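You operate a simulated robot arm through the tools that you are given. There is no shell and no other tool.

The job below is to be done with a simulated robot arm. You get a single attempt, and the scene is never put back.

Task
Plug both vents, pump the chest up till the green lamp lights, then bleed it.
Fine: blue plug in the white vent, red in the black; bleed knob shut for the pumping, open at the end, gauge at zero. Where these are worked on the way, their far stop is far enough and under half their travel is too little: bleed knob.

It is judged by the outcome, as a careful person would: the job done as asked, and still so three seconds after it is handed in. It fails if anything else is knocked over, pushed out of place, dropped, spilled or broken.

Robot
A 7-joint arm with a two-finger parallel gripper, fixed in place. Base frame: the origin is at the foot of the arm, x ahead of it, y to its left, z up; the work surface is at about z = 860. Lengths are in mm, angles in rad, forces in N, time in s.
With the tool pointing down near the work surface it reaches from about 220 to 740 mm from the base axis. Its first joint turns from -2.897 to 2.897 rad. Payload 1.57 kg.
The tool frame sits at the grasp point between the pads (the TCP): z along the fingers, y along the line on which they close. The tips reach 30 mm beyond it. Largest opening 110 mm; finger width 24, thickness 12; the body of the gripper, 48 by 112 mm, starts 78 mm behind the TCP.
Orientation is told as [roll, pitch, yaw] about the base's x, y, z axes, in that order, counted from this pose: with the fingers straight down and closing along the base's y, the tool's x points along the base's -x, its y along +y and its z along -z.

Tools
- The arm moves only by the tool step_arm. Its argument "deltas" is a list of rows, each a list of 3 entries, a list of its own where there are three numbers: the shift along the tool's x, y, z in units of 200 mm (1.0 is 200 mm), then the turn, a rotation vector about the tool's x, y, z in units of 120 degrees (1.0 is 120 degrees), then the gripper command, from -1 (fully open) to 1 (shut), values between in proportion. In form: [[[x, y, z], [rx, ry, rz], jaw], ...]. A call has 1 to 20 rows; each row is the pose to reach, as a shift and turn from the pose commanded when the call began, along the tool's axes at that moment. A call with a number of a shift or a turn outside -1 to 1 is refused whole. A row lasts 0.2 s, in which the tool goes at most 50 mm and 0.15 rad; a call with a longer step from one row to the next is refused whole, and so is a gripper value outside its range. Where a pose cannot be reached the arm comes as near as it can. A force on the tool above 40 N (or 10 N above the force at the start of the call, whichever is more), or a blocked arm, ends the call early, and 0.2 s more pass. Each finger travels about 45 mm/s and halts on what it meets, pressing with about 30 N; the grip force reading is that of the motor and also rises with nothing between the fingers. The clock runs only during rows and for 0.2 s after the last one: add rows that repeat a pose to give the fingers time. It gives the time, the measured TCP pose, the force on the tool (base axes), the opening and the grip force at its end, in the units of the frame above (readings bear some noise), with the torque about the TCP (base axes, N m) and any sound that the robot's microphone picked up.
- Cameras (640 x 400 px; columns grow to the right, rows downward): "scene" is fixed at [49, 500.9, 1676.8]; the picture's right is [-0.54, -0.84, 0.00], its down [-0.64, 0.41, -0.65] and it looks along [0.55, -0.35, -0.76] (base axes); focal length 326 px, centre (320, 200). "wrist" rides on the gripper at [70, 16, -141] in the tool frame; the picture's right is [-0.23, 0.97, 0.00], its down [-0.86, -0.20, -0.48] and it looks along [-0.47, -0.11, 0.88] (tool axes); focal length 222 px, centre (320, 200). There is no depth. A picture from a camera that has moved, and an enlarged one, comes with that camera's place and axes in the base frame and with its lens.
- snapshot(camera): a new picture of that camera. It takes no simulated time.
- move_column(by): slides the trunk up (or, below 0, down) by that many mm; the arm rides with it, the base frame stays. It gives what a move gives, with no picture.
- zoom(camera, box): a new picture of the part [left, top, right, bottom] of that camera's present view, enlarged. It takes no simulated time.
- job_done(): hands the job in; it is judged then, once.

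Nothing tells you positions but the pictures and the camera data. Unless the task says otherwise, let go and move clear before handing in.

The tools are called after "Request:" as name(argument=value, ...) on one line, values as JSON. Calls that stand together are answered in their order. step_arm: Moves the arm, as the interface text tells. Its arguments: {"type":"object","properties":{"deltas":{"type":"array","items":{"type":"array"}}},"required":["deltas"]} The other tools are called the same way: move_column (by) slides the trunk up or down; snapshot (camera) takes a picture; zoom (camera, box) takes an enlarged picture of a part of a camera's view; job_done () hands the job in.

At the start:

```text
t: 0.0
ee_pos: [360.1, -316.0, 1248.0]
tool_rot: [-0.002, 0.001, 0.0]
ft_force: [0.6, -0.2, 2.0]
torque: [-0.01, -0.01, 0.01]
grip_width: 109.9
gripper_force: 0.0
trunk travel left (down, up): [-553.0, 37.0]
```

scene: 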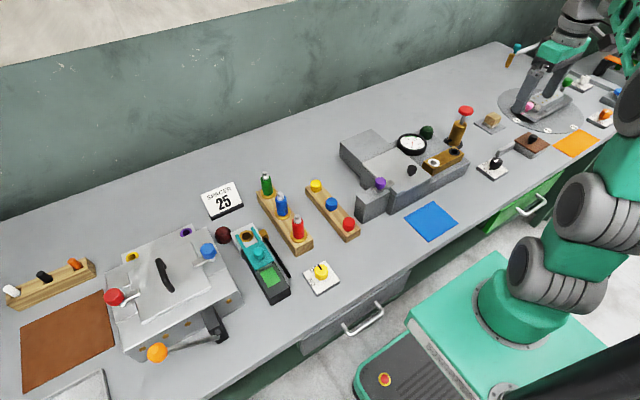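
wrist: 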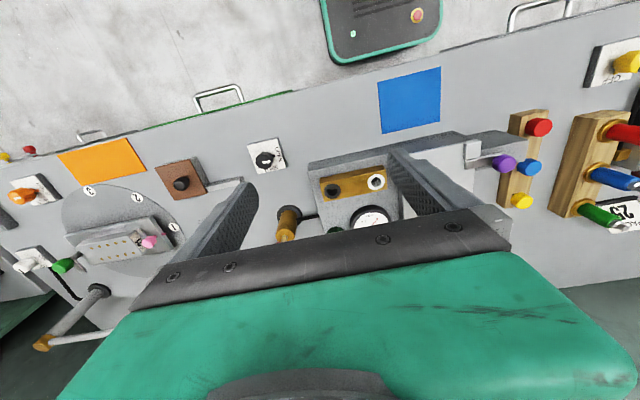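

I see a bench with many fixtures; the pump chest with a gauge, two vents (white and black rims) and a red-topped pump seems to be at the middle right. I'll look closer before moving.

Request:
zoom(camera="scene", box=[320, 80, 520, 240])

Request:
zoom(camera="scene", box=[200, 150, 380, 310])

Request:
zoom(camera="wrist", box=[220, 100, 460, 260])

Request:
zoom(camera="scene", box=[0, 200, 260, 400])

Request:
zoom(camera="scene", box=[460, 30, 640, 190])

```text
2.50 times, centred on (420, 160) of scene
camera zoom: at [49.0, 500.9, 1676.8], right [-0.54, -0.84, 0.0], down [-0.64, 0.41, -0.65], along [0.55, -0.35, -0.76], focal length 815 px, centre (70, 300)
```

zoom: 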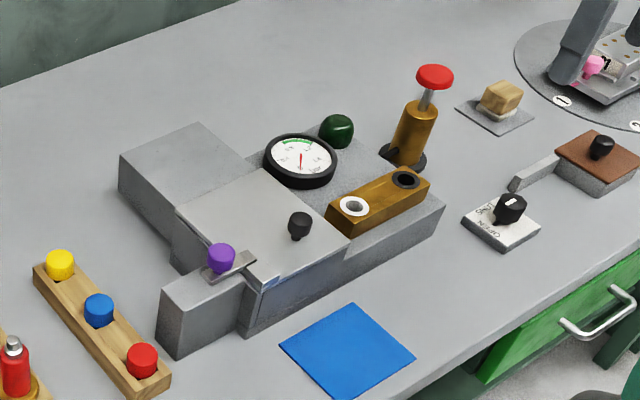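

```text
2.50 times, centred on (290, 230) of scene
camera zoom: at [49.0, 500.9, 1676.8], right [-0.54, -0.84, 0.0], down [-0.64, 0.41, -0.65], along [0.55, -0.35, -0.76], focal length 815 px, centre (395, 125)
```

zoom: 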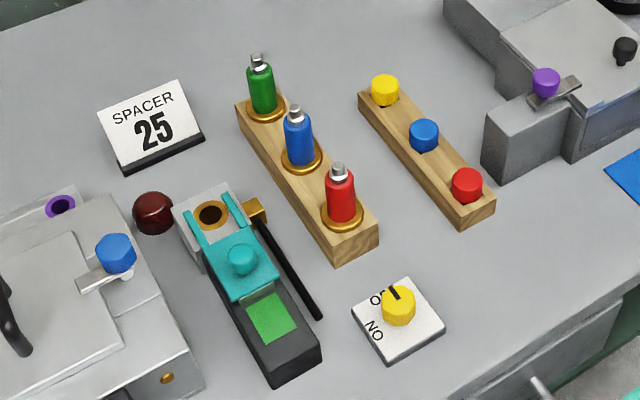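

```text
2.50 times, centred on (340, 180) of wrist
camera zoom: at [290.1, -299.0, 1388.7], right [0.23, 0.97, 0.0], down [0.86, -0.2, 0.48], along [0.47, -0.11, -0.88], focal length 555 px, centre (270, 250)
```

zoom: 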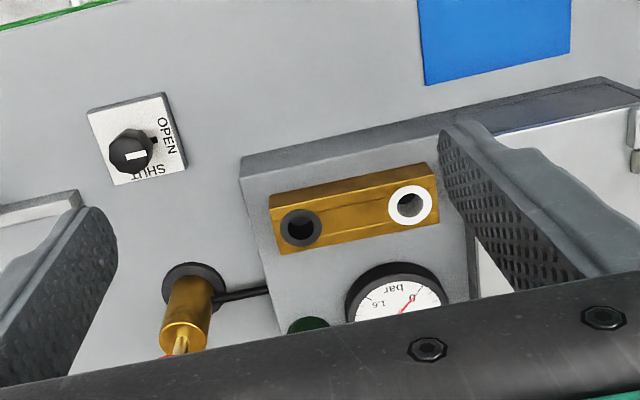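

```text
2.00 times, centred on (130, 300) of scene
camera zoom: at [49.0, 500.9, 1676.8], right [-0.54, -0.84, 0.0], down [-0.64, 0.41, -0.65], along [0.55, -0.35, -0.76], focal length 652 px, centre (700, 0)
```

zoom: 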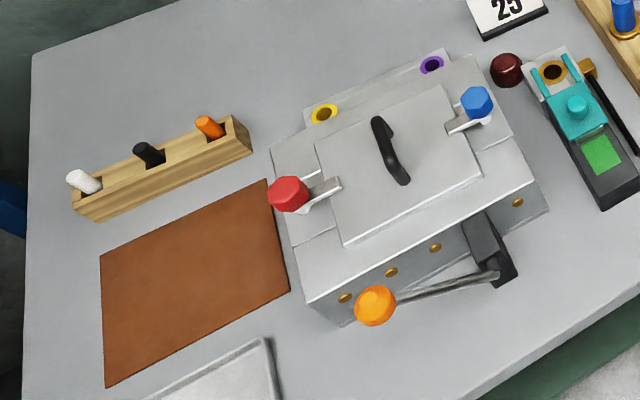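

```text
2.50 times, centred on (550, 110) of scene
camera zoom: at [49.0, 500.9, 1676.8], right [-0.54, -0.84, 0.0], down [-0.64, 0.41, -0.65], along [0.55, -0.35, -0.76], focal length 815 px, centre (-255, 425)
```

zoom: 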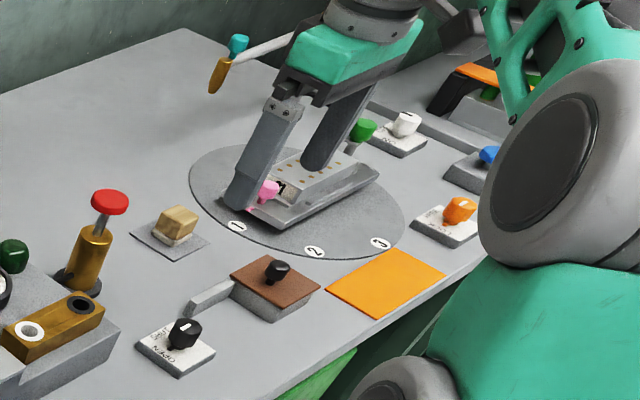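

The pump chest's brass block with the white and black vents sits near (508, -227, 953). The yellow, blue and red plug rack is near (575, 123, 905), and the black OPEN/SHUT knob beside the chest is probably the bleed. I'll move the wrist camera towards the plug rack, staying high.

Request:
step_arm(deltas=[[[-0.06, 0.2, 0], [0, 0, 0], -1], [[-0.12, 0.4, 0], [0, 0, 0], -1], [[-0.18, 0.6, 0], [0, 0, 0], -1], [[-0.24, 0.8, 0], [0, 0, 0], -1], [[-0.3, 1.0, 0], [0, 0, 0], -1]])

Request:
snapshot(camera="wrist")

```text
t: 1.2
ee_pos: [418.6, -113.5, 1246.5]
tool_rot: [-0.001, -0.001, -0.003]
ft_force: [-0.1, 0.1, 0.1]
torque: [0.0, 0.0, 0.02]
grip_width: 109.8
gripper_force: 0.0
trunk travel left (down, up): [-553.0, 37.0]
```

```text
taken
camera wrist: at [349.1, -96.9, 1388.4], right [0.23, 0.97, 0.0], down [0.86, -0.2, 0.48], along [0.47, -0.11, -0.88], focal length 222 px, centre (320, 200)
```

wrist: 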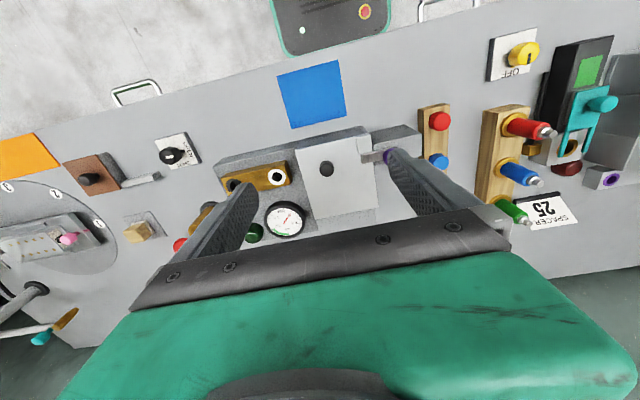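

The plugs are in the short rack; I'll continue towards it and look from above.

Request:
step_arm(deltas=[[[-0.06, 0.2, 0], [0, 0, 0], -1], [[-0.12, 0.4, 0], [0, 0, 0], -1], [[-0.18, 0.6, 0.1], [0, 0, 0], -1], [[-0.24, 0.8, 0.2], [0, 0, 0], -1], [[-0.3, 1.0, 0.3], [0, 0, 0], -1]])

Request:
snapshot(camera="wrist")

```text
t: 2.4
ee_pos: [479.3, 86.0, 1186.0]
tool_rot: [-0.001, 0.0, -0.001]
ft_force: [-0.4, -0.4, 0.3]
torque: [0.01, -0.01, -0.02]
grip_width: 110.1
gripper_force: 0.0
trunk travel left (down, up): [-553.0, 37.0]
```

```text
taken
camera wrist: at [410.5, 102.7, 1327.8], right [0.23, 0.97, 0.0], down [0.86, -0.2, 0.48], along [0.47, -0.11, -0.88], focal length 222 px, centre (320, 200)
```

wrist: 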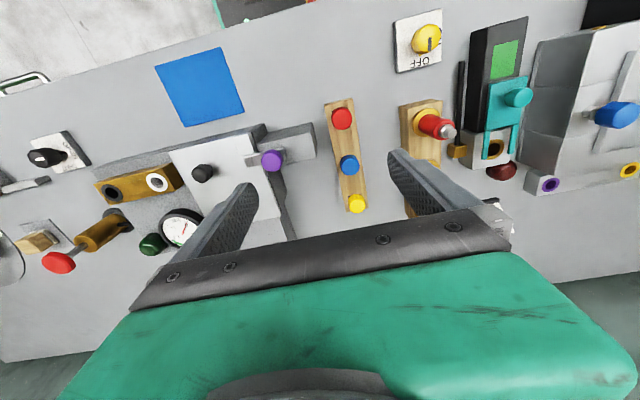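

Red plug is about (479, 124), blue (569, 124) and yellow (660, 124), all in a rack running along x. I'll zoom in for their shape and the clearance around them.

Request:
zoom(camera="wrist", box=[240, 80, 440, 220])

Request:
zoom(camera="wrist", box=[20, 120, 260, 280])

Request:
snapshot(camera="scene")

```text
2.86 times, centred on (340, 150) of wrist
camera zoom: at [410.5, 102.7, 1327.8], right [0.23, 0.97, 0.0], down [0.86, -0.2, 0.48], along [0.47, -0.11, -0.88], focal length 635 px, centre (263, 343)
```

zoom: 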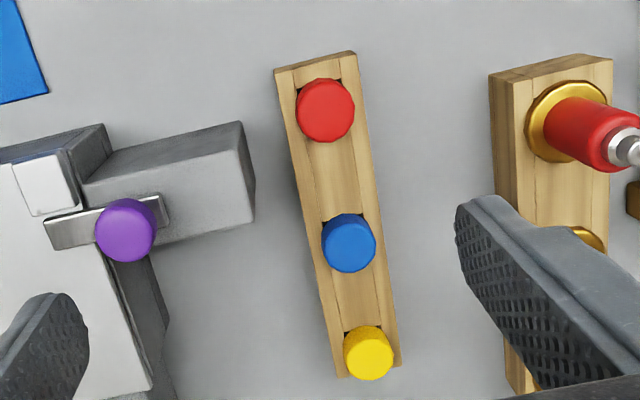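

```text
2.50 times, centred on (140, 200) of wrist
camera zoom: at [410.5, 102.7, 1327.8], right [0.23, 0.97, 0.0], down [0.86, -0.2, 0.48], along [0.47, -0.11, -0.88], focal length 555 px, centre (770, 200)
```

zoom: 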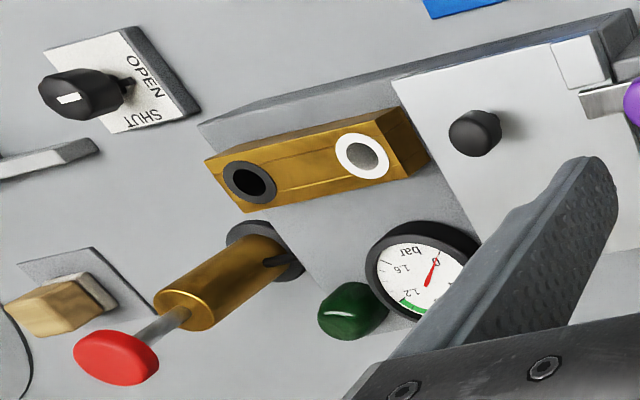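

```text
taken
```

scene: 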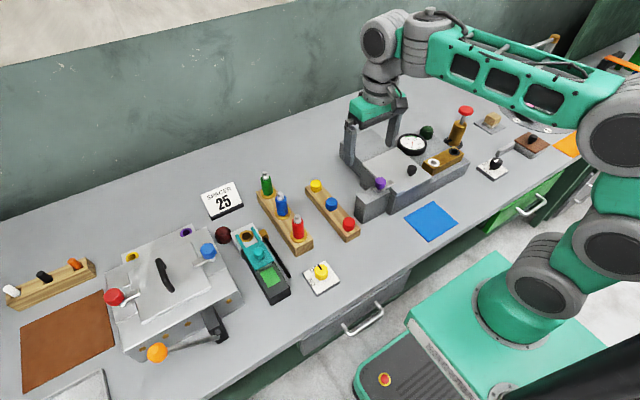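

Plug heads are about 36 mm across. I'll descend above the blue plug with the jaws at about 64 mm, stop well above it and look again.

Request:
step_arm(deltas=[[[-0.087, 0.039, 0.188], [0, 0, 0], -0.7], [[-0.174, 0.078, 0.376], [0, 0, 0], -0.5], [[-0.261, 0.117, 0.564], [0, 0, 0], -0.3], [[-0.348, 0.156, 0.752], [0, 0, 0], -0.18], [[-0.435, 0.195, 0.9], [0, 0, 0], -0.18], [[-0.435, 0.195, 0.9], [0, 0, 0], -0.18]])

Request:
snapshot(camera="wrist")

```text
t: 3.8
ee_pos: [567.0, 123.5, 1006.2]
tool_rot: [0.001, 0.0, 0.001]
ft_force: [0.2, 0.2, 0.6]
torque: [-0.01, 0.04, -0.01]
grip_width: 64.8
gripper_force: 0.1
trunk travel left (down, up): [-553.0, 37.0]
```

```text
taken
camera wrist: at [498.0, 140.7, 1148.6], right [0.23, 0.97, 0.0], down [0.86, -0.2, 0.48], along [0.47, -0.11, -0.88], focal length 222 px, centre (320, 200)
```

wrist: 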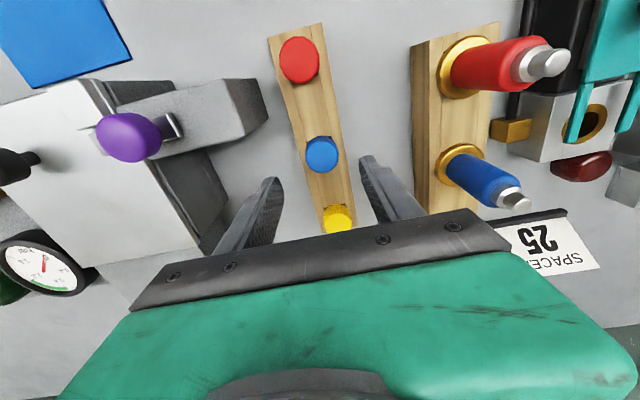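

The fingers straddle the blue plug nicely. I'll zoom in for its height above the rack before descending.

Request:
zoom(camera="wrist", box=[250, 20, 400, 240])

Request:
zoom(camera="scene", box=[280, 130, 400, 250])

```text
1.82 times, centred on (325, 130) of wrist
camera zoom: at [498.0, 140.7, 1148.6], right [0.23, 0.97, 0.0], down [0.86, -0.2, 0.48], along [0.47, -0.11, -0.88], focal length 404 px, centre (311, 327)
```

zoom: 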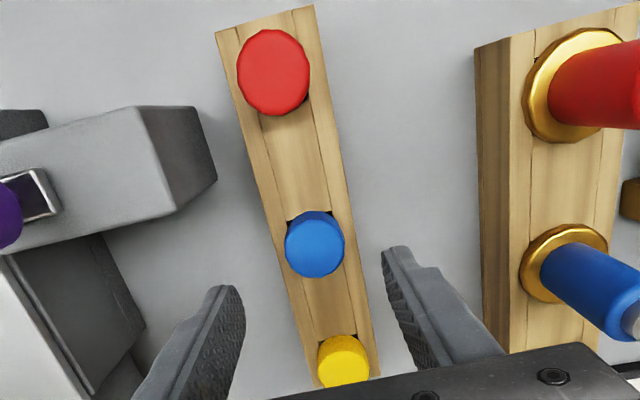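

```text
3.33 times, centred on (340, 190) of scene
camera zoom: at [49.0, 500.9, 1676.8], right [-0.54, -0.84, 0.0], down [-0.64, 0.41, -0.65], along [0.55, -0.35, -0.76], focal length 1086 px, centre (253, 233)
```

zoom: 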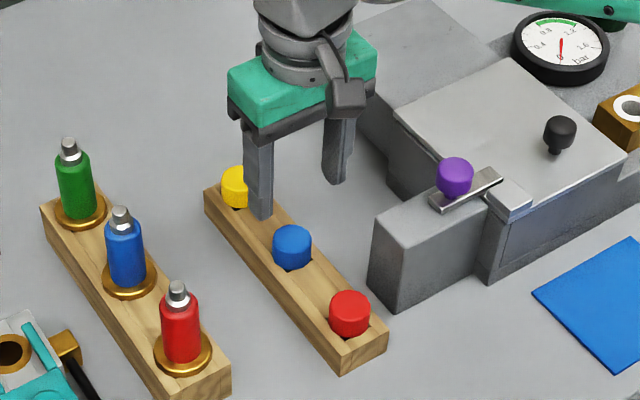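

Blue plug is at (567, 124), its top near z 912 and the rack top near 888. I'll descend so the tips stop at about z 896 and check.

Request:
step_arm(deltas=[[[0, 0.005, 0.15], [0, 0, 0], -0.18], [[0, 0.005, 0.3], [0, 0, 0], -0.18], [[0, 0.005, 0.36], [0, 0, 0], -0.18], [[0, 0.005, 0.41], [0, 0, 0], -0.18], [[0, 0.005, 0.41], [0, 0, 0], -0.18]])

Request:
snapshot(camera="wrist")

Request:
zoom(camera="scene", box=[280, 130, 400, 250])

```text
t: 5.0
ee_pos: [565.8, 123.8, 925.1]
tool_rot: [0.001, 0.0, 0.0]
ft_force: [0.5, 0.2, 0.2]
torque: [-0.01, 0.04, 0.03]
grip_width: 64.9
gripper_force: 0.2
trunk travel left (down, up): [-553.0, 37.0]
```

```text
taken
camera wrist: at [497.2, 141.5, 1066.5], right [0.23, 0.97, 0.0], down [0.86, -0.2, 0.48], along [0.47, -0.11, -0.88], focal length 222 px, centre (320, 200)
```

wrist: 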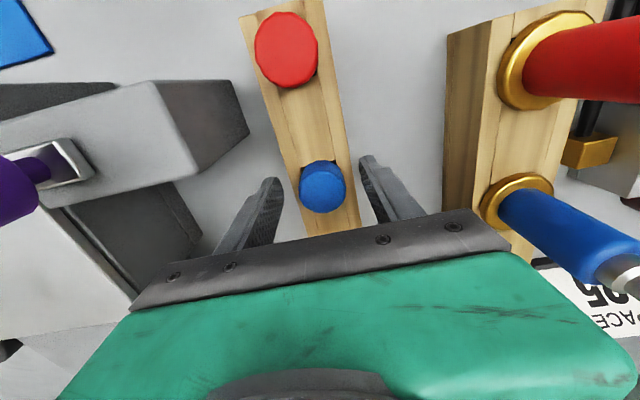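

```text
3.33 times, centred on (340, 190) of scene
camera zoom: at [49.0, 500.9, 1676.8], right [-0.54, -0.84, 0.0], down [-0.64, 0.41, -0.65], along [0.55, -0.35, -0.76], focal length 1086 px, centre (253, 233)
```

zoom: 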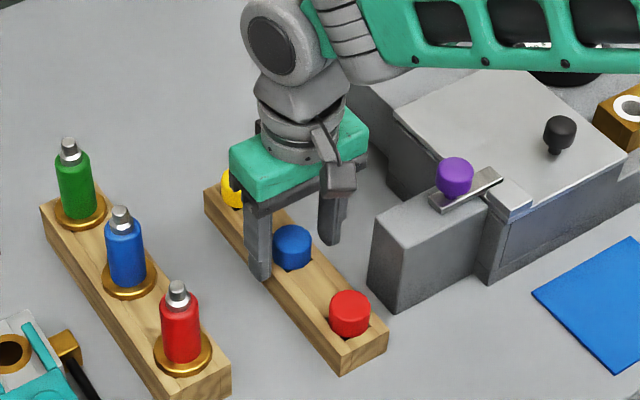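

The fingers straddle the blue head. I'll drop 3 mm more, close on it, and check that the width matches the head (about 35 mm).

Request:
step_arm(deltas=[[[0, 0.003, 0.015], [0, 0, 0], -0.18], [[0, 0.003, 0.015], [0, 0, 0], 0.2], [[0, 0.003, 0.015], [0, 0, 0], 0.6], [[0, 0.003, 0.015], [0, 0, 0], 1], [[0, 0.003, 0.015], [0, 0, 0], 1], [[0, 0.003, 0.015], [0, 0, 0], 1]])

Request:
snapshot(camera="wrist")

```text
t: 6.4
ee_pos: [565.3, 124.5, 920.3]
tool_rot: [0.001, 0.001, 0.001]
ft_force: [0.7, 3.0, 0.0]
torque: [0.27, -0.14, -0.1]
grip_width: 52.8
gripper_force: 44.5
trunk travel left (down, up): [-553.0, 37.0]
```

```text
taken
camera wrist: at [496.9, 142.3, 1063.6], right [0.23, 0.97, 0.0], down [0.86, -0.2, 0.48], along [0.47, -0.11, -0.88], focal length 222 px, centre (320, 200)
```

wrist: 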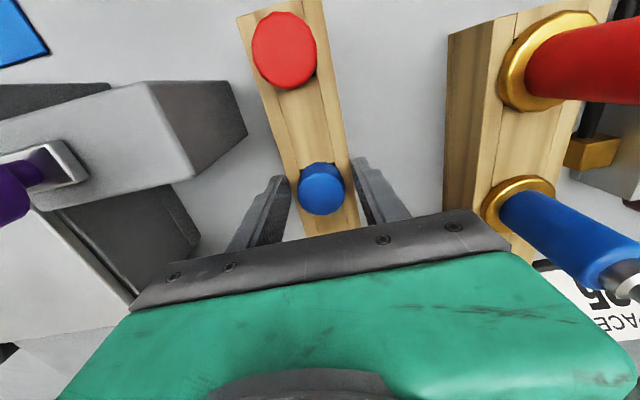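

The 53 mm reading means I've clamped the rack's body, not the head, so the rack top is higher than I took it to be. I'll open, rise 9 mm and close again.

Request:
step_arm(deltas=[[[0, 0, 0], [0, 0, 0], 0.0], [[0, 0, 0], [0, 0, 0], -0.18], [[0, 0, 0], [0, 0, 0], -0.18], [[0, 0, -0.03], [0, 0, 0], -0.18], [[0, 0, -0.045], [0, 0, 0], -0.18], [[0, 0, -0.045], [0, 0, 0], 0.0], [[0, 0, -0.045], [0, 0, 0], 0.1], [[0, 0, -0.045], [0, 0, 0], 0.2], [[0, 0, -0.045], [0, 0, 0], 0.2]])

Request:
snapshot(camera="wrist")

Request:
zoom(camera="scene", box=[280, 130, 400, 250])

```text
t: 8.4
ee_pos: [566.3, 125.2, 930.9]
tool_rot: [-0.002, -0.002, 0.0]
ft_force: [0.2, -0.5, 0.4]
torque: [0.02, 0.0, 0.03]
grip_width: 43.8
gripper_force: 0.1
trunk travel left (down, up): [-553.0, 37.0]
```

```text
taken
camera wrist: at [496.9, 142.4, 1072.6], right [0.23, 0.97, 0.0], down [0.86, -0.2, 0.48], along [0.47, -0.11, -0.88], focal length 222 px, centre (320, 200)
```

wrist: 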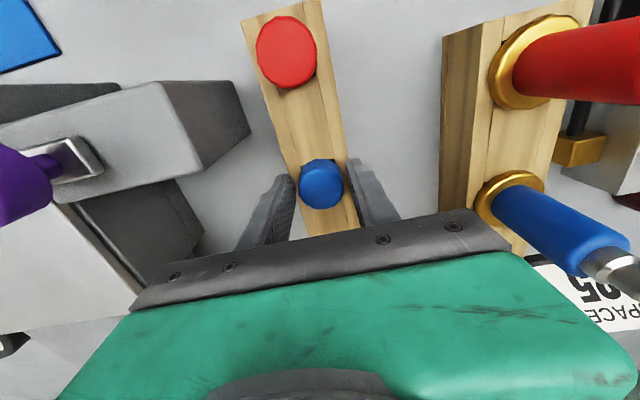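

```text
3.33 times, centred on (340, 190) of scene
camera zoom: at [49.0, 500.9, 1676.8], right [-0.54, -0.84, 0.0], down [-0.64, 0.41, -0.65], along [0.55, -0.35, -0.76], focal length 1086 px, centre (253, 233)
```

zoom: 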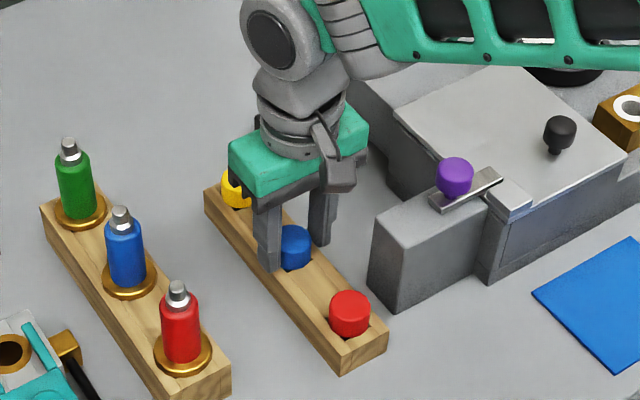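

The jaws are now above the rack top with the blue head between them. Closing fully.

Request:
step_arm(deltas=[[[0, 0, 0], [0, 0, 0], 0.6], [[0, 0, 0], [0, 0, 0], 1], [[0, 0, 0], [0, 0, 0], 1], [[0, 0, 0], [0, 0, 0], 1]])

Request:
zoom(camera="wrist", box=[240, 100, 400, 240])

```text
t: 9.4
ee_pos: [566.0, 126.4, 931.4]
tool_rot: [-0.001, -0.001, 0.001]
ft_force: [0.2, -1.2, 0.5]
torque: [-0.06, 0.05, -0.01]
grip_width: 34.3
gripper_force: 29.8
trunk travel left (down, up): [-553.0, 37.0]
```

```text
2.86 times, centred on (320, 170) of wrist
camera zoom: at [496.9, 142.4, 1072.6], right [0.23, 0.97, 0.0], down [0.86, -0.2, 0.48], along [0.47, -0.11, -0.88], focal length 635 px, centre (320, 286)
```

zoom: 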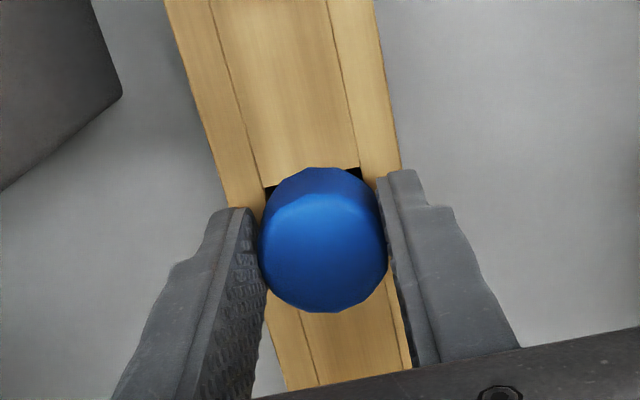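

Grip is 34.3 mm on the blue head. I'll lift straight up slowly.

Request:
step_arm(deltas=[[[0, 0, -0.05], [0, 0, 0], 1], [[0, 0, -0.1], [0, 0, 0], 1], [[0, 0, -0.2], [0, 0, 0], 1], [[0, 0, -0.35], [0, 0, 0], 1], [[0, 0, -0.5], [0, 0, 0], 1], [[0, 0, -0.6], [0, 0, 0], 1]])

Request:
snapshot(camera="wrist")

Request:
zoom(camera="scene", box=[280, 110, 400, 230])

```text
t: 10.8
ee_pos: [566.5, 125.1, 1051.1]
tool_rot: [0.0, 0.0, 0.001]
ft_force: [0.9, -0.7, 0.2]
torque: [0.01, 0.01, -0.01]
grip_width: 0.0
gripper_force: 21.0
trunk travel left (down, up): [-553.0, 37.0]
```

```text
taken
camera wrist: at [497.1, 142.3, 1193.1], right [0.23, 0.97, 0.0], down [0.86, -0.2, 0.48], along [0.47, -0.11, -0.88], focal length 222 px, centre (320, 200)
```

wrist: 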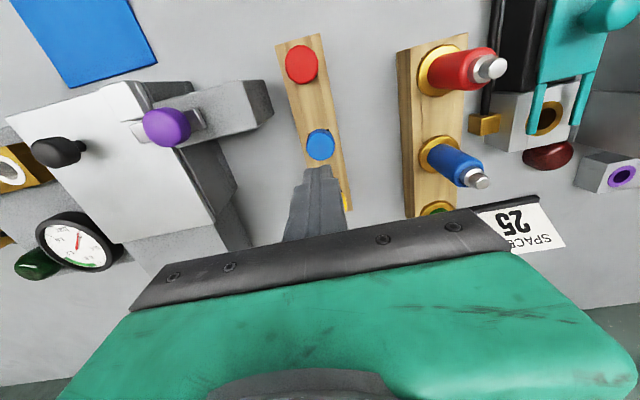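

```text
3.33 times, centred on (340, 170) of scene
camera zoom: at [49.0, 500.9, 1676.8], right [-0.54, -0.84, 0.0], down [-0.64, 0.41, -0.65], along [0.55, -0.35, -0.76], focal length 1086 px, centre (253, 300)
```

zoom: 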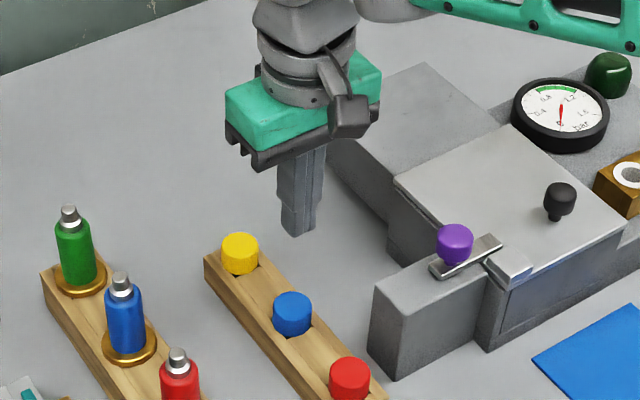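

The plug slipped out and stayed seated in its pocket, so I need a deeper grip. I'll reopen to about 46 mm, narrower than the rack, and descend gently to find the rack top by touch.

Request:
step_arm(deltas=[[[0, 0, 0.05], [0, 0, 0], 0.16], [[0, 0, 0.1], [0, 0, 0], 0.16], [[0, 0, 0.2], [0, 0, 0], 0.16], [[0, 0, 0.3], [0, 0, 0], 0.16], [[0, 0, 0.45], [0, 0, 0], 0.16], [[0, 0, 0.58], [0, 0, 0], 0.16], [[0, 0, 0.6], [0, 0, 0], 0.16], [[0, 0, 0.61], [0, 0, 0], 0.16], [[0, 0, 0.62], [0, 0, 0], 0.16], [[0, 0, 0.62], [0, 0, 0], 0.16]])

Request:
zoom(camera="wrist", box=[240, 100, 400, 240])

```text
t: 13.0
ee_pos: [566.9, 124.7, 926.4]
tool_rot: [0.001, -0.002, -0.001]
ft_force: [-0.4, 0.0, 0.6]
torque: [0.03, -0.01, -0.01]
grip_width: 46.1
gripper_force: 0.1
trunk travel left (down, up): [-553.0, 37.0]
```

```text
2.86 times, centred on (320, 170) of wrist
camera zoom: at [496.9, 141.7, 1068.9], right [0.23, 0.97, 0.0], down [0.86, -0.2, 0.48], along [0.47, -0.11, -0.88], focal length 635 px, centre (320, 286)
```

zoom: 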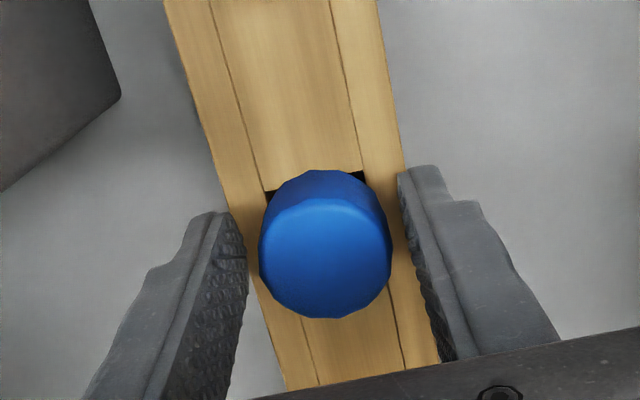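

No contact at TCP z 927. Continuing down in small steps.

Request:
step_arm(deltas=[[[0, 0, 0.005], [0, 0, 0], 0.16], [[0, 0, 0.01], [0, 0, 0], 0.16], [[0, 0, 0.01], [0, 0, 0], 0.16]])

Request:
step_arm(deltas=[[[0, 0, 0.005], [0, 0, 0], 0.16], [[0, 0, 0.01], [0, 0, 0], 0.16], [[0, 0, 0.01], [0, 0, 0], 0.16]])

Request:
step_arm(deltas=[[[0, 0, 0.005], [0, 0, 0], 0.16], [[0, 0, 0.01], [0, 0, 0], 0.16], [[0, 0, 0.01], [0, 0, 0], 0.16]])

```text
t: 13.8
ee_pos: [566.6, 125.7, 924.9]
tool_rot: [0.0, 0.0, -0.001]
ft_force: [0.2, -1.0, 0.0]
torque: [0.0, 0.0, -0.03]
grip_width: 46.3
gripper_force: 0.0
trunk travel left (down, up): [-553.0, 37.0]
```

```text
t: 14.6
ee_pos: [565.9, 124.7, 923.7]
tool_rot: [0.0, -0.003, -0.001]
ft_force: [-0.9, -0.9, 8.1]
torque: [-0.12, 0.15, 0.01]
grip_width: 46.1
gripper_force: 0.5
trunk travel left (down, up): [-553.0, 37.0]
```

```text
t: 15.4
ee_pos: [566.4, 124.8, 923.6]
tool_rot: [0.003, -0.004, 0.001]
ft_force: [-0.6, -1.5, 24.2]
torque: [-0.4, 0.29, 0.14]
grip_width: 46.1
gripper_force: 0.2
trunk travel left (down, up): [-553.0, 37.0]
```

Contact puts the rack top at about z 894. I'll rise to just above it, close on the head there and lift slowly in stages.

Request:
step_arm(deltas=[[[0, 0, -0.017], [0, 0, 0], 0.16], [[0, 0, -0.017], [0, 0, 0], 0.6], [[0, 0, -0.017], [0, 0, 0], 1], [[0, 0, -0.017], [0, 0, 0], 1], [[0, 0, -0.017], [0, 0, 0], 1], [[0, 0, -0.017], [0, 0, 0], 1]])

Request:
step_arm(deltas=[[[0, 0, -0.01], [0, 0, 0], 1], [[0, 0, -0.02], [0, 0, 0], 1], [[0, 0, -0.03], [0, 0, 0], 1], [[0, 0, -0.04], [0, 0, 0], 1], [[0, 0, -0.05], [0, 0, 0], 1]])

Request:
zoom(camera="wrist", box=[240, 100, 400, 240])

```text
t: 16.8
ee_pos: [565.2, 124.9, 923.7]
tool_rot: [0.001, 0.002, 0.002]
ft_force: [-3.0, 1.1, 3.1]
torque: [0.04, 0.07, 0.03]
grip_width: 34.6
gripper_force: 30.2
trunk travel left (down, up): [-553.0, 37.0]
```

```text
t: 18.0
ee_pos: [566.6, 124.5, 934.2]
tool_rot: [0.0, 0.001, 0.0]
ft_force: [-0.6, -0.3, -0.4]
torque: [0.02, -0.04, -0.02]
grip_width: 34.5
gripper_force: 30.0
trunk travel left (down, up): [-553.0, 37.0]
```

```text
2.86 times, centred on (320, 170) of wrist
camera zoom: at [496.9, 141.9, 1076.0], right [0.23, 0.97, 0.0], down [0.86, -0.2, 0.48], along [0.47, -0.11, -0.88], focal length 635 px, centre (320, 286)
```

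zoom: 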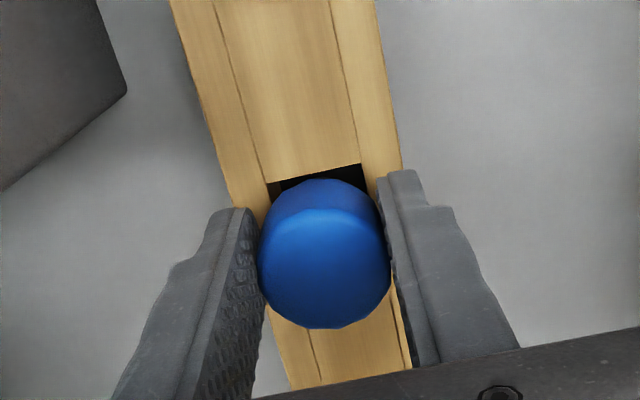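

The plug is rising with the gripper this time. Continuing the lift.

Request:
step_arm(deltas=[[[0, 0, -0.02], [0, 0, 0], 1], [[0, 0, -0.04], [0, 0, 0], 1], [[0, 0, -0.06], [0, 0, 0], 1], [[0, 0, -0.1], [0, 0, 0], 1], [[0, 0, -0.15], [0, 0, 0], 1], [[0, 0, -0.2], [0, 0, 0], 1], [[0, 0, -0.27], [0, 0, 0], 1], [[0, 0, -0.35], [0, 0, 0], 1], [[0, 0, -0.45], [0, 0, 0], 1], [[0, 0, -0.55], [0, 0, 0], 1]])

Request:
snapshot(camera="wrist")

Request:
zoom(camera="scene", box=[280, 110, 400, 230])

```text
t: 20.2
ee_pos: [565.7, 124.4, 1045.3]
tool_rot: [-0.001, 0.001, 0.0]
ft_force: [0.7, -1.1, -0.7]
torque: [0.0, -0.02, -0.01]
grip_width: 34.6
gripper_force: 30.3
trunk travel left (down, up): [-553.0, 37.0]
```

```text
taken
camera wrist: at [496.9, 141.5, 1186.3], right [0.23, 0.97, 0.0], down [0.86, -0.2, 0.48], along [0.47, -0.11, -0.88], focal length 222 px, centre (320, 200)
```

wrist: 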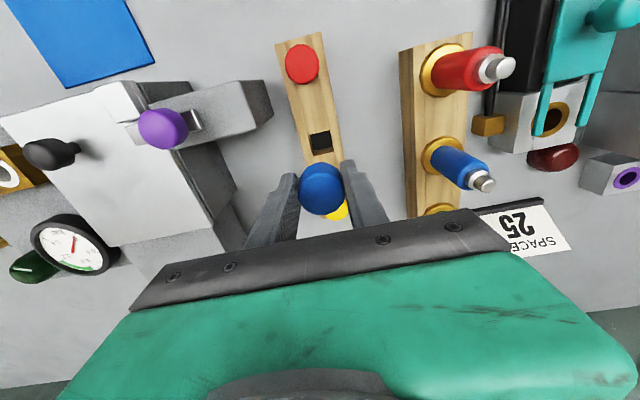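

```text
3.33 times, centred on (340, 170) of scene
camera zoom: at [49.0, 500.9, 1676.8], right [-0.54, -0.84, 0.0], down [-0.64, 0.41, -0.65], along [0.55, -0.35, -0.76], focal length 1086 px, centre (253, 300)
```

zoom: 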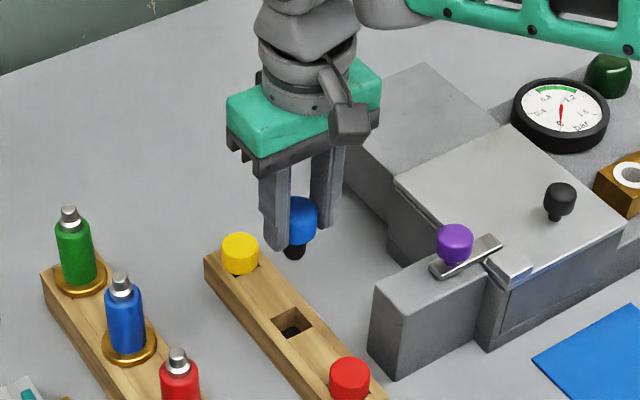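

Blue plug is held, with its black stem below. I'll carry it up and across to a viewpoint over the vents.

Request:
step_arm(deltas=[[[0, 0, -0.15], [0, 0, 0], 1], [[0.03, -0.15, -0.3], [0, 0, 0], 1], [[0.06, -0.35, -0.35], [0, 0, 0], 1], [[0.1, -0.55, -0.35], [0, 0, 0], 1], [[0.15, -0.75, -0.35], [0, 0, 0], 1], [[0.2, -0.95, -0.35], [0, 0, 0], 1]])

Request:
step_arm(deltas=[[[0.05, -0.2, 0], [0, 0, 0], 1], [[0.1, -0.4, 0], [0, 0, 0], 1], [[0.17, -0.6, 0], [0, 0, 0], 1], [[0.24, -0.8, 0.03], [0, 0, 0], 1], [[0.28, -1.0, 0.08], [0, 0, 0], 1], [[0.28, -1.0, 0.08], [0, 0, 0], 1]])

Request:
snapshot(camera="wrist")

Request:
zoom(camera="wrist", box=[220, 90, 420, 220])

```text
t: 21.6
ee_pos: [525.6, -66.1, 1115.7]
tool_rot: [-0.001, 0.0, 0.001]
ft_force: [-0.6, -0.4, -0.5]
torque: [0.04, -0.03, 0.02]
grip_width: 34.7
gripper_force: 30.0
trunk travel left (down, up): [-553.0, 37.0]
```

```text
t: 23.0
ee_pos: [470.8, -265.8, 1098.2]
tool_rot: [0.0, 0.0, 0.001]
ft_force: [0.2, 0.2, -0.7]
torque: [0.01, 0.0, 0.02]
grip_width: 34.6
gripper_force: 29.4
trunk travel left (down, up): [-553.0, 37.0]
```

```text
taken
camera wrist: at [400.8, -249.1, 1240.2], right [0.23, 0.97, 0.0], down [0.86, -0.2, 0.48], along [0.47, -0.11, -0.88], focal length 222 px, centre (320, 200)
```

wrist: 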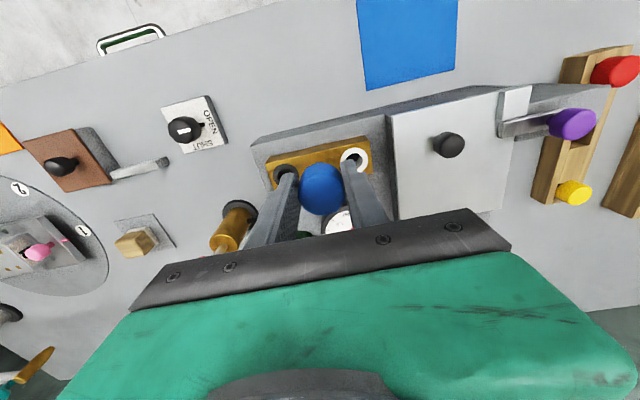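

```text
3.08 times, centred on (320, 155) of wrist
camera zoom: at [400.8, -249.1, 1240.2], right [0.23, 0.97, 0.0], down [0.86, -0.2, 0.48], along [0.47, -0.11, -0.88], focal length 684 px, centre (320, 338)
```

zoom: 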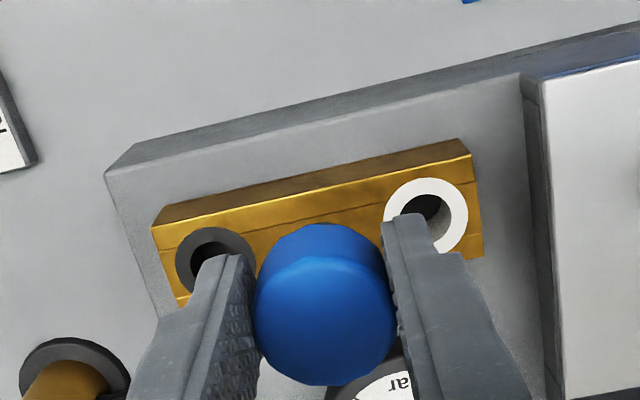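

White vent comes out at (505, -226) and black at (505, -323), with the block top near z 952. I'll check the plug's stem and posture from the scene camera.

Request:
zoom(camera="scene", box=[360, 80, 500, 190])

Request:
zoom(camera="wrist", box=[150, 70, 260, 180])

```text
3.64 times, centred on (430, 135) of scene
camera zoom: at [49.0, 500.9, 1676.8], right [-0.54, -0.84, 0.0], down [-0.64, 0.41, -0.65], along [0.55, -0.35, -0.76], focal length 1185 px, centre (-80, 436)
```

zoom: 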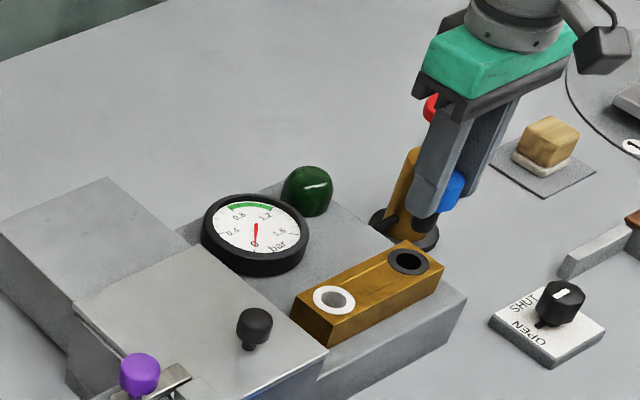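

```text
3.64 times, centred on (205, 125) of wrist
camera zoom: at [400.8, -249.1, 1240.2], right [0.23, 0.97, 0.0], down [0.86, -0.2, 0.48], along [0.47, -0.11, -0.88], focal length 808 px, centre (738, 473)
```

zoom: 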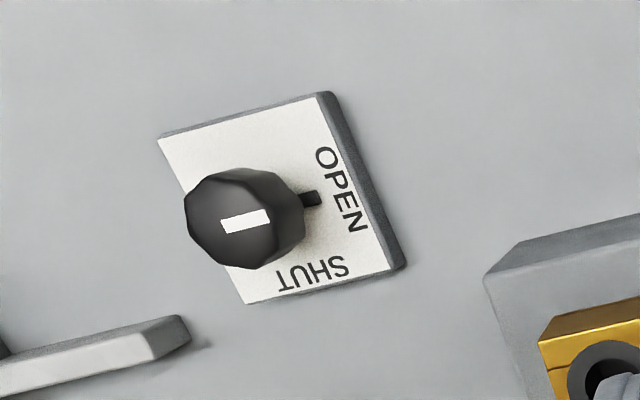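

The bleed knob's pointer is on OPEN (+y side) with SHUT on the +x side. I'll bring the plug over the white vent, stem still above it, and check alignment.

Request:
step_arm(deltas=[[[-0.052, 0.065, 0.05], [0, 0, 0], 1], [[-0.104, 0.13, 0.1], [0, 0, 0], 1], [[-0.1565, 0.195, 0.2], [0, 0, 0], 1], [[-0.1565, 0.195, 0.322], [0, 0, 0], 1], [[-0.1565, 0.195, 0.322], [0, 0, 0], 1]])

Request:
zoom(camera="wrist", box=[220, 80, 420, 220])

Request:
zoom(camera="scene", box=[360, 80, 500, 190])

```text
t: 24.2
ee_pos: [502.4, -225.9, 1032.8]
tool_rot: [-0.001, 0.0, 0.0]
ft_force: [-0.4, 0.4, -0.9]
torque: [-0.01, 0.01, 0.0]
grip_width: 34.5
gripper_force: 30.2
trunk travel left (down, up): [-553.0, 37.0]
```

```text
2.86 times, centred on (320, 150) of wrist
camera zoom: at [432.0, -209.4, 1175.2], right [0.23, 0.97, 0.0], down [0.86, -0.2, 0.48], along [0.47, -0.11, -0.88], focal length 635 px, centre (320, 343)
```

zoom: 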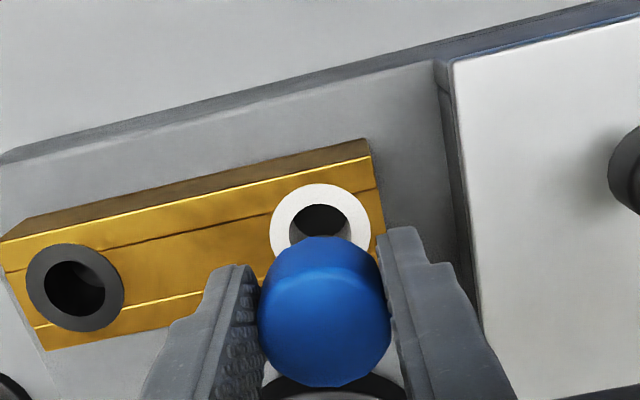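

```text
3.64 times, centred on (430, 135) of scene
camera zoom: at [49.0, 500.9, 1676.8], right [-0.54, -0.84, 0.0], down [-0.64, 0.41, -0.65], along [0.55, -0.35, -0.76], focal length 1185 px, centre (-80, 436)
```

zoom: 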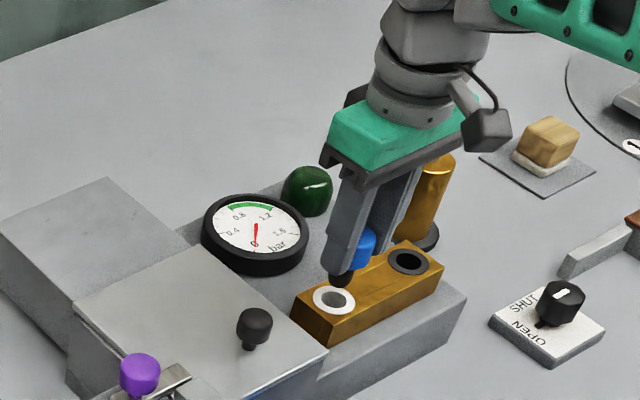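

Alignment looks within about 1 mm. I'll lower the stem to just above the hole and recheck with a tight scene zoom.

Request:
step_arm(deltas=[[[0.003, -0.003, 0.04], [0, 0, 0], 1], [[0.003, -0.003, 0.075], [0, 0, 0], 1], [[0.003, -0.003, 0.075], [0, 0, 0], 1]])

Request:
zoom(camera="scene", box=[410, 125, 470, 175])

Request:
zoom(camera="wrist", box=[260, 100, 380, 210])

```text
t: 25.0
ee_pos: [501.6, -226.6, 1018.3]
tool_rot: [0.0, 0.0, -0.001]
ft_force: [-0.3, 0.2, -0.9]
torque: [-0.01, 0.01, 0.01]
grip_width: 34.3
gripper_force: 30.3
trunk travel left (down, up): [-553.0, 37.0]
```

```text
8.00 times, centred on (440, 150) of scene
camera zoom: at [49.0, 500.9, 1676.8], right [-0.54, -0.84, 0.0], down [-0.64, 0.41, -0.65], along [0.55, -0.35, -0.76], focal length 2607 px, centre (-640, 600)
```

zoom: 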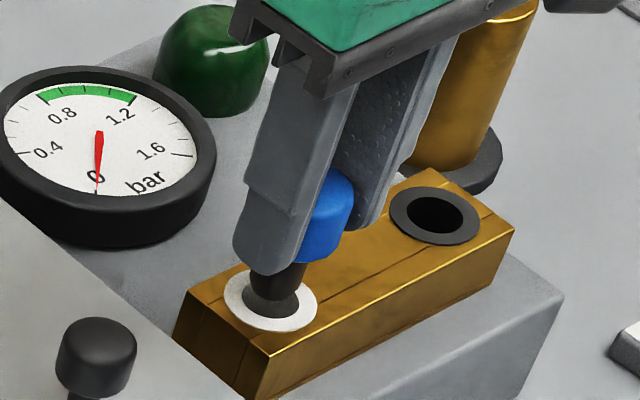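

```text
3.64 times, centred on (320, 155) of wrist
camera zoom: at [431.7, -210.0, 1160.6], right [0.23, 0.97, 0.0], down [0.86, -0.2, 0.48], along [0.47, -0.11, -0.88], focal length 808 px, centre (320, 364)
```

zoom: 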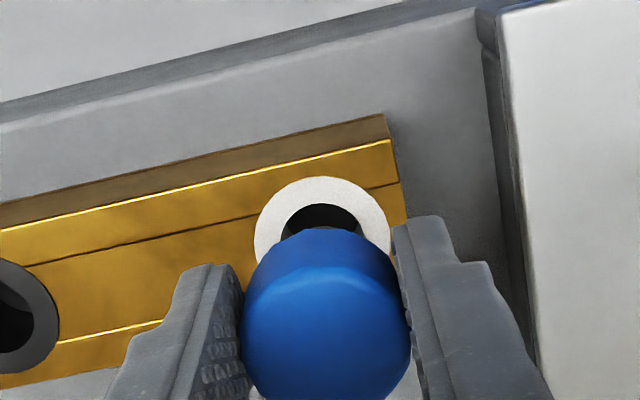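

The stem lines up with the hole. I'll lower it gently in small steps, watching the force.

Request:
step_arm(deltas=[[[0, 0, 0.015], [0, 0, 0], 1], [[0, 0, 0.03], [0, 0, 0], 1], [[0, 0, 0.045], [0, 0, 0], 1], [[0, 0, 0.06], [0, 0, 0], 1], [[0, 0, 0.06], [0, 0, 0], 1]])

Request:
zoom(camera="scene", box=[410, 125, 470, 175])

```text
t: 26.2
ee_pos: [500.0, -226.3, 1007.7]
tool_rot: [0.0, 0.0, 0.001]
ft_force: [-0.2, 1.1, -0.7]
torque: [0.01, 0.01, 0.0]
grip_width: 34.4
gripper_force: 29.9
trunk travel left (down, up): [-553.0, 37.0]
```

```text
8.00 times, centred on (440, 150) of scene
camera zoom: at [49.0, 500.9, 1676.8], right [-0.54, -0.84, 0.0], down [-0.64, 0.41, -0.65], along [0.55, -0.35, -0.76], focal length 2607 px, centre (-640, 600)
```

zoom: 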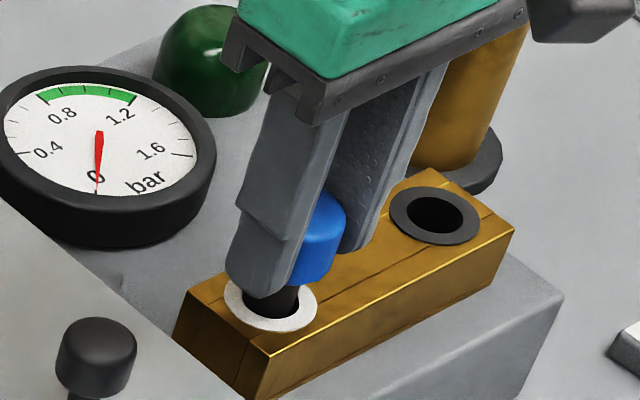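

The stem is entering the hole without force. Continuing down.

Request:
step_arm(deltas=[[[0, 0, 0.015], [0, 0, 0], 1], [[0, 0, 0.03], [0, 0, 0], 1], [[0, 0, 0.045], [0, 0, 0], 1], [[0, 0, 0.06], [0, 0, 0], 1], [[0, 0, 0.06], [0, 0, 0], 1]])

Request:
zoom(camera="scene", box=[410, 125, 470, 175])

```text
t: 27.4
ee_pos: [500.3, -227.6, 995.2]
tool_rot: [-0.001, 0.001, 0.0]
ft_force: [0.1, -0.2, -1.3]
torque: [0.01, 0.01, 0.01]
grip_width: 34.5
gripper_force: 29.8
trunk travel left (down, up): [-553.0, 37.0]
```

```text
8.00 times, centred on (440, 150) of scene
camera zoom: at [49.0, 500.9, 1676.8], right [-0.54, -0.84, 0.0], down [-0.64, 0.41, -0.65], along [0.55, -0.35, -0.76], focal length 2607 px, centre (-640, 600)
```

zoom: 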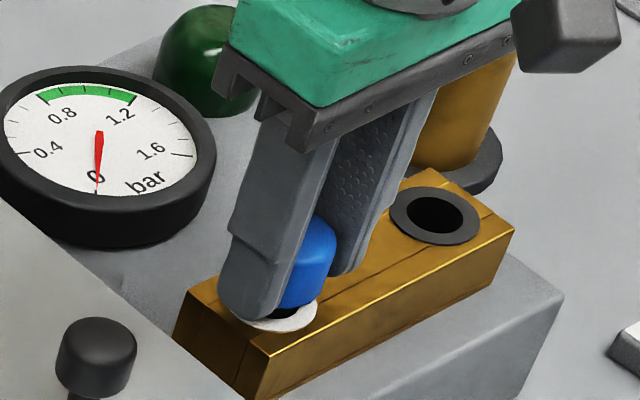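

Going smoothly; now the last ~12 mm, with small rows.

Request:
step_arm(deltas=[[[0, 0, 0.01], [0, 0, 0], 1], [[0, 0, 0.02], [0, 0, 0], 1], [[0, 0, 0.03], [0, 0, 0], 1], [[0, 0, 0.035], [0, 0, 0], 1], [[0, 0, 0.035], [0, 0, 0], 1]])

Request:
zoom(camera="scene", box=[410, 125, 470, 175])

```text
t: 28.6
ee_pos: [501.2, -227.8, 988.3]
tool_rot: [-0.001, -0.001, 0.001]
ft_force: [-1.7, -0.5, -0.2]
torque: [-0.06, 0.06, -0.04]
grip_width: 34.7
gripper_force: 30.0
trunk travel left (down, up): [-553.0, 37.0]
```

```text
8.00 times, centred on (440, 150) of scene
camera zoom: at [49.0, 500.9, 1676.8], right [-0.54, -0.84, 0.0], down [-0.64, 0.41, -0.65], along [0.55, -0.35, -0.76], focal length 2607 px, centre (-640, 600)
```

zoom: 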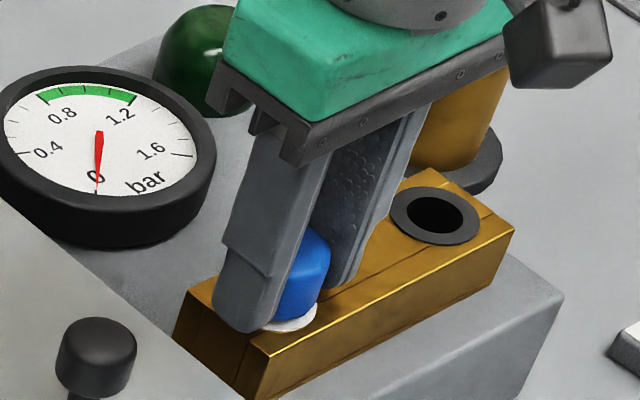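

Close to seated. Stepping down a little more, looking for contact.

Request:
step_arm(deltas=[[[0, 0, 0.006], [0, 0, 0], 1], [[0, 0, 0.012], [0, 0, 0], 1], [[0, 0, 0.012], [0, 0, 0], 1]])

Request:
step_arm(deltas=[[[0, 0, 0.006], [0, 0, 0], 1], [[0, 0, 0.012], [0, 0, 0], 1], [[0, 0, 0.012], [0, 0, 0], 1]])

Request:
zoom(camera="scene", box=[410, 125, 470, 175])

Request:
snapshot(camera="wrist")

```text
t: 29.4
ee_pos: [501.4, -226.3, 986.6]
tool_rot: [-0.001, 0.001, 0.001]
ft_force: [-1.5, 0.0, 0.3]
torque: [0.05, 0.04, 0.01]
grip_width: 34.3
gripper_force: 29.7
trunk travel left (down, up): [-553.0, 37.0]
```

```text
t: 30.2
ee_pos: [502.0, -227.4, 985.4]
tool_rot: [-0.002, -0.002, 0.0]
ft_force: [-1.4, -0.7, 10.6]
torque: [0.04, 0.19, 0.07]
grip_width: 34.7
gripper_force: 30.1
trunk travel left (down, up): [-553.0, 37.0]
```

```text
8.00 times, centred on (440, 150) of scene
camera zoom: at [49.0, 500.9, 1676.8], right [-0.54, -0.84, 0.0], down [-0.64, 0.41, -0.65], along [0.55, -0.35, -0.76], focal length 2607 px, centre (-640, 600)
```

zoom: 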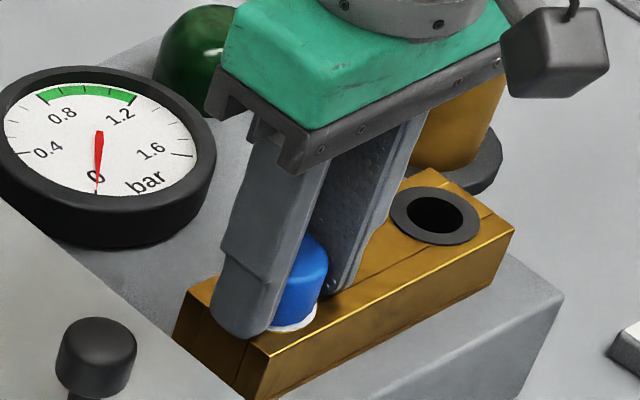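

```text
taken
camera wrist: at [431.5, -209.7, 1126.3], right [0.23, 0.97, 0.0], down [0.85, -0.2, 0.48], along [0.47, -0.11, -0.88], focal length 222 px, centre (320, 200)
```

wrist: 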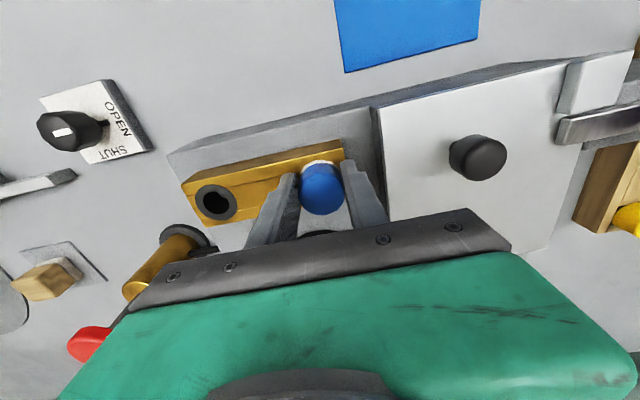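

Contact of 10 N at TCP z 985, so the plug is seated or nearly so. I'll release, back off upward and inspect.

Request:
step_arm(deltas=[[[0, 0, -0.004], [0, 0, 0], 0.3], [[0, 0, -0.004], [0, 0, 0], 0.1], [[0, 0, -0.004], [0, 0, 0], 0.05], [[0, 0, -0.1], [0, 0, 0], 0.05], [[0, 0, -0.25], [0, 0, 0], 0.05], [[0, 0, -0.4], [0, 0, 0], 0.05]])

Request:
snapshot(camera="wrist")

Request:
zoom(camera="scene", box=[410, 125, 470, 175])

```text
t: 31.6
ee_pos: [499.7, -225.2, 1063.5]
tool_rot: [0.001, 0.0, 0.002]
ft_force: [-0.5, 0.1, 0.8]
torque: [-0.05, 0.0, 0.01]
grip_width: 52.2
gripper_force: 0.0
trunk travel left (down, up): [-553.0, 37.0]
```

```text
taken
camera wrist: at [431.5, -208.9, 1205.8], right [0.23, 0.97, 0.0], down [0.86, -0.2, 0.48], along [0.47, -0.11, -0.88], focal length 222 px, centre (320, 200)
```

wrist: 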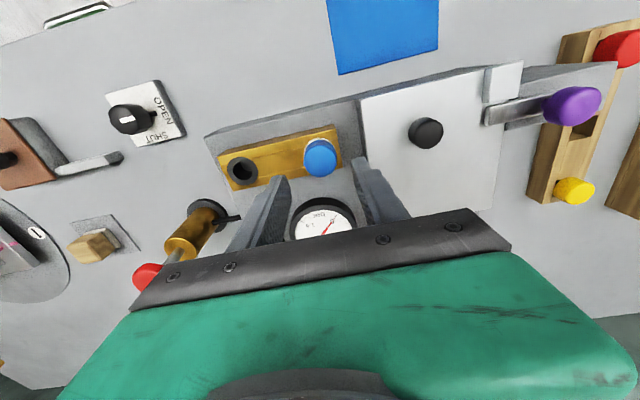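

```text
8.00 times, centred on (440, 150) of scene
camera zoom: at [49.0, 500.9, 1676.8], right [-0.54, -0.84, 0.0], down [-0.64, 0.41, -0.65], along [0.55, -0.35, -0.76], focal length 2607 px, centre (-640, 600)
```

zoom: 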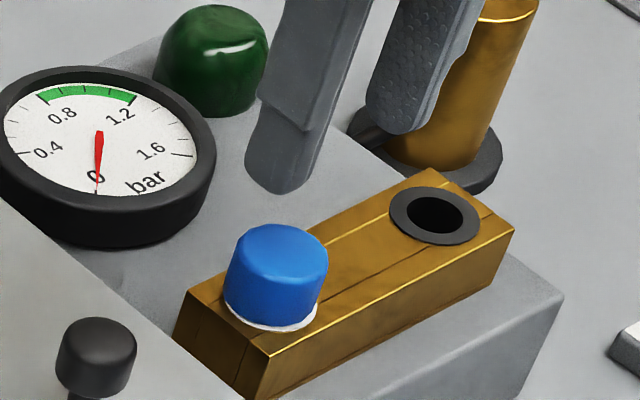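

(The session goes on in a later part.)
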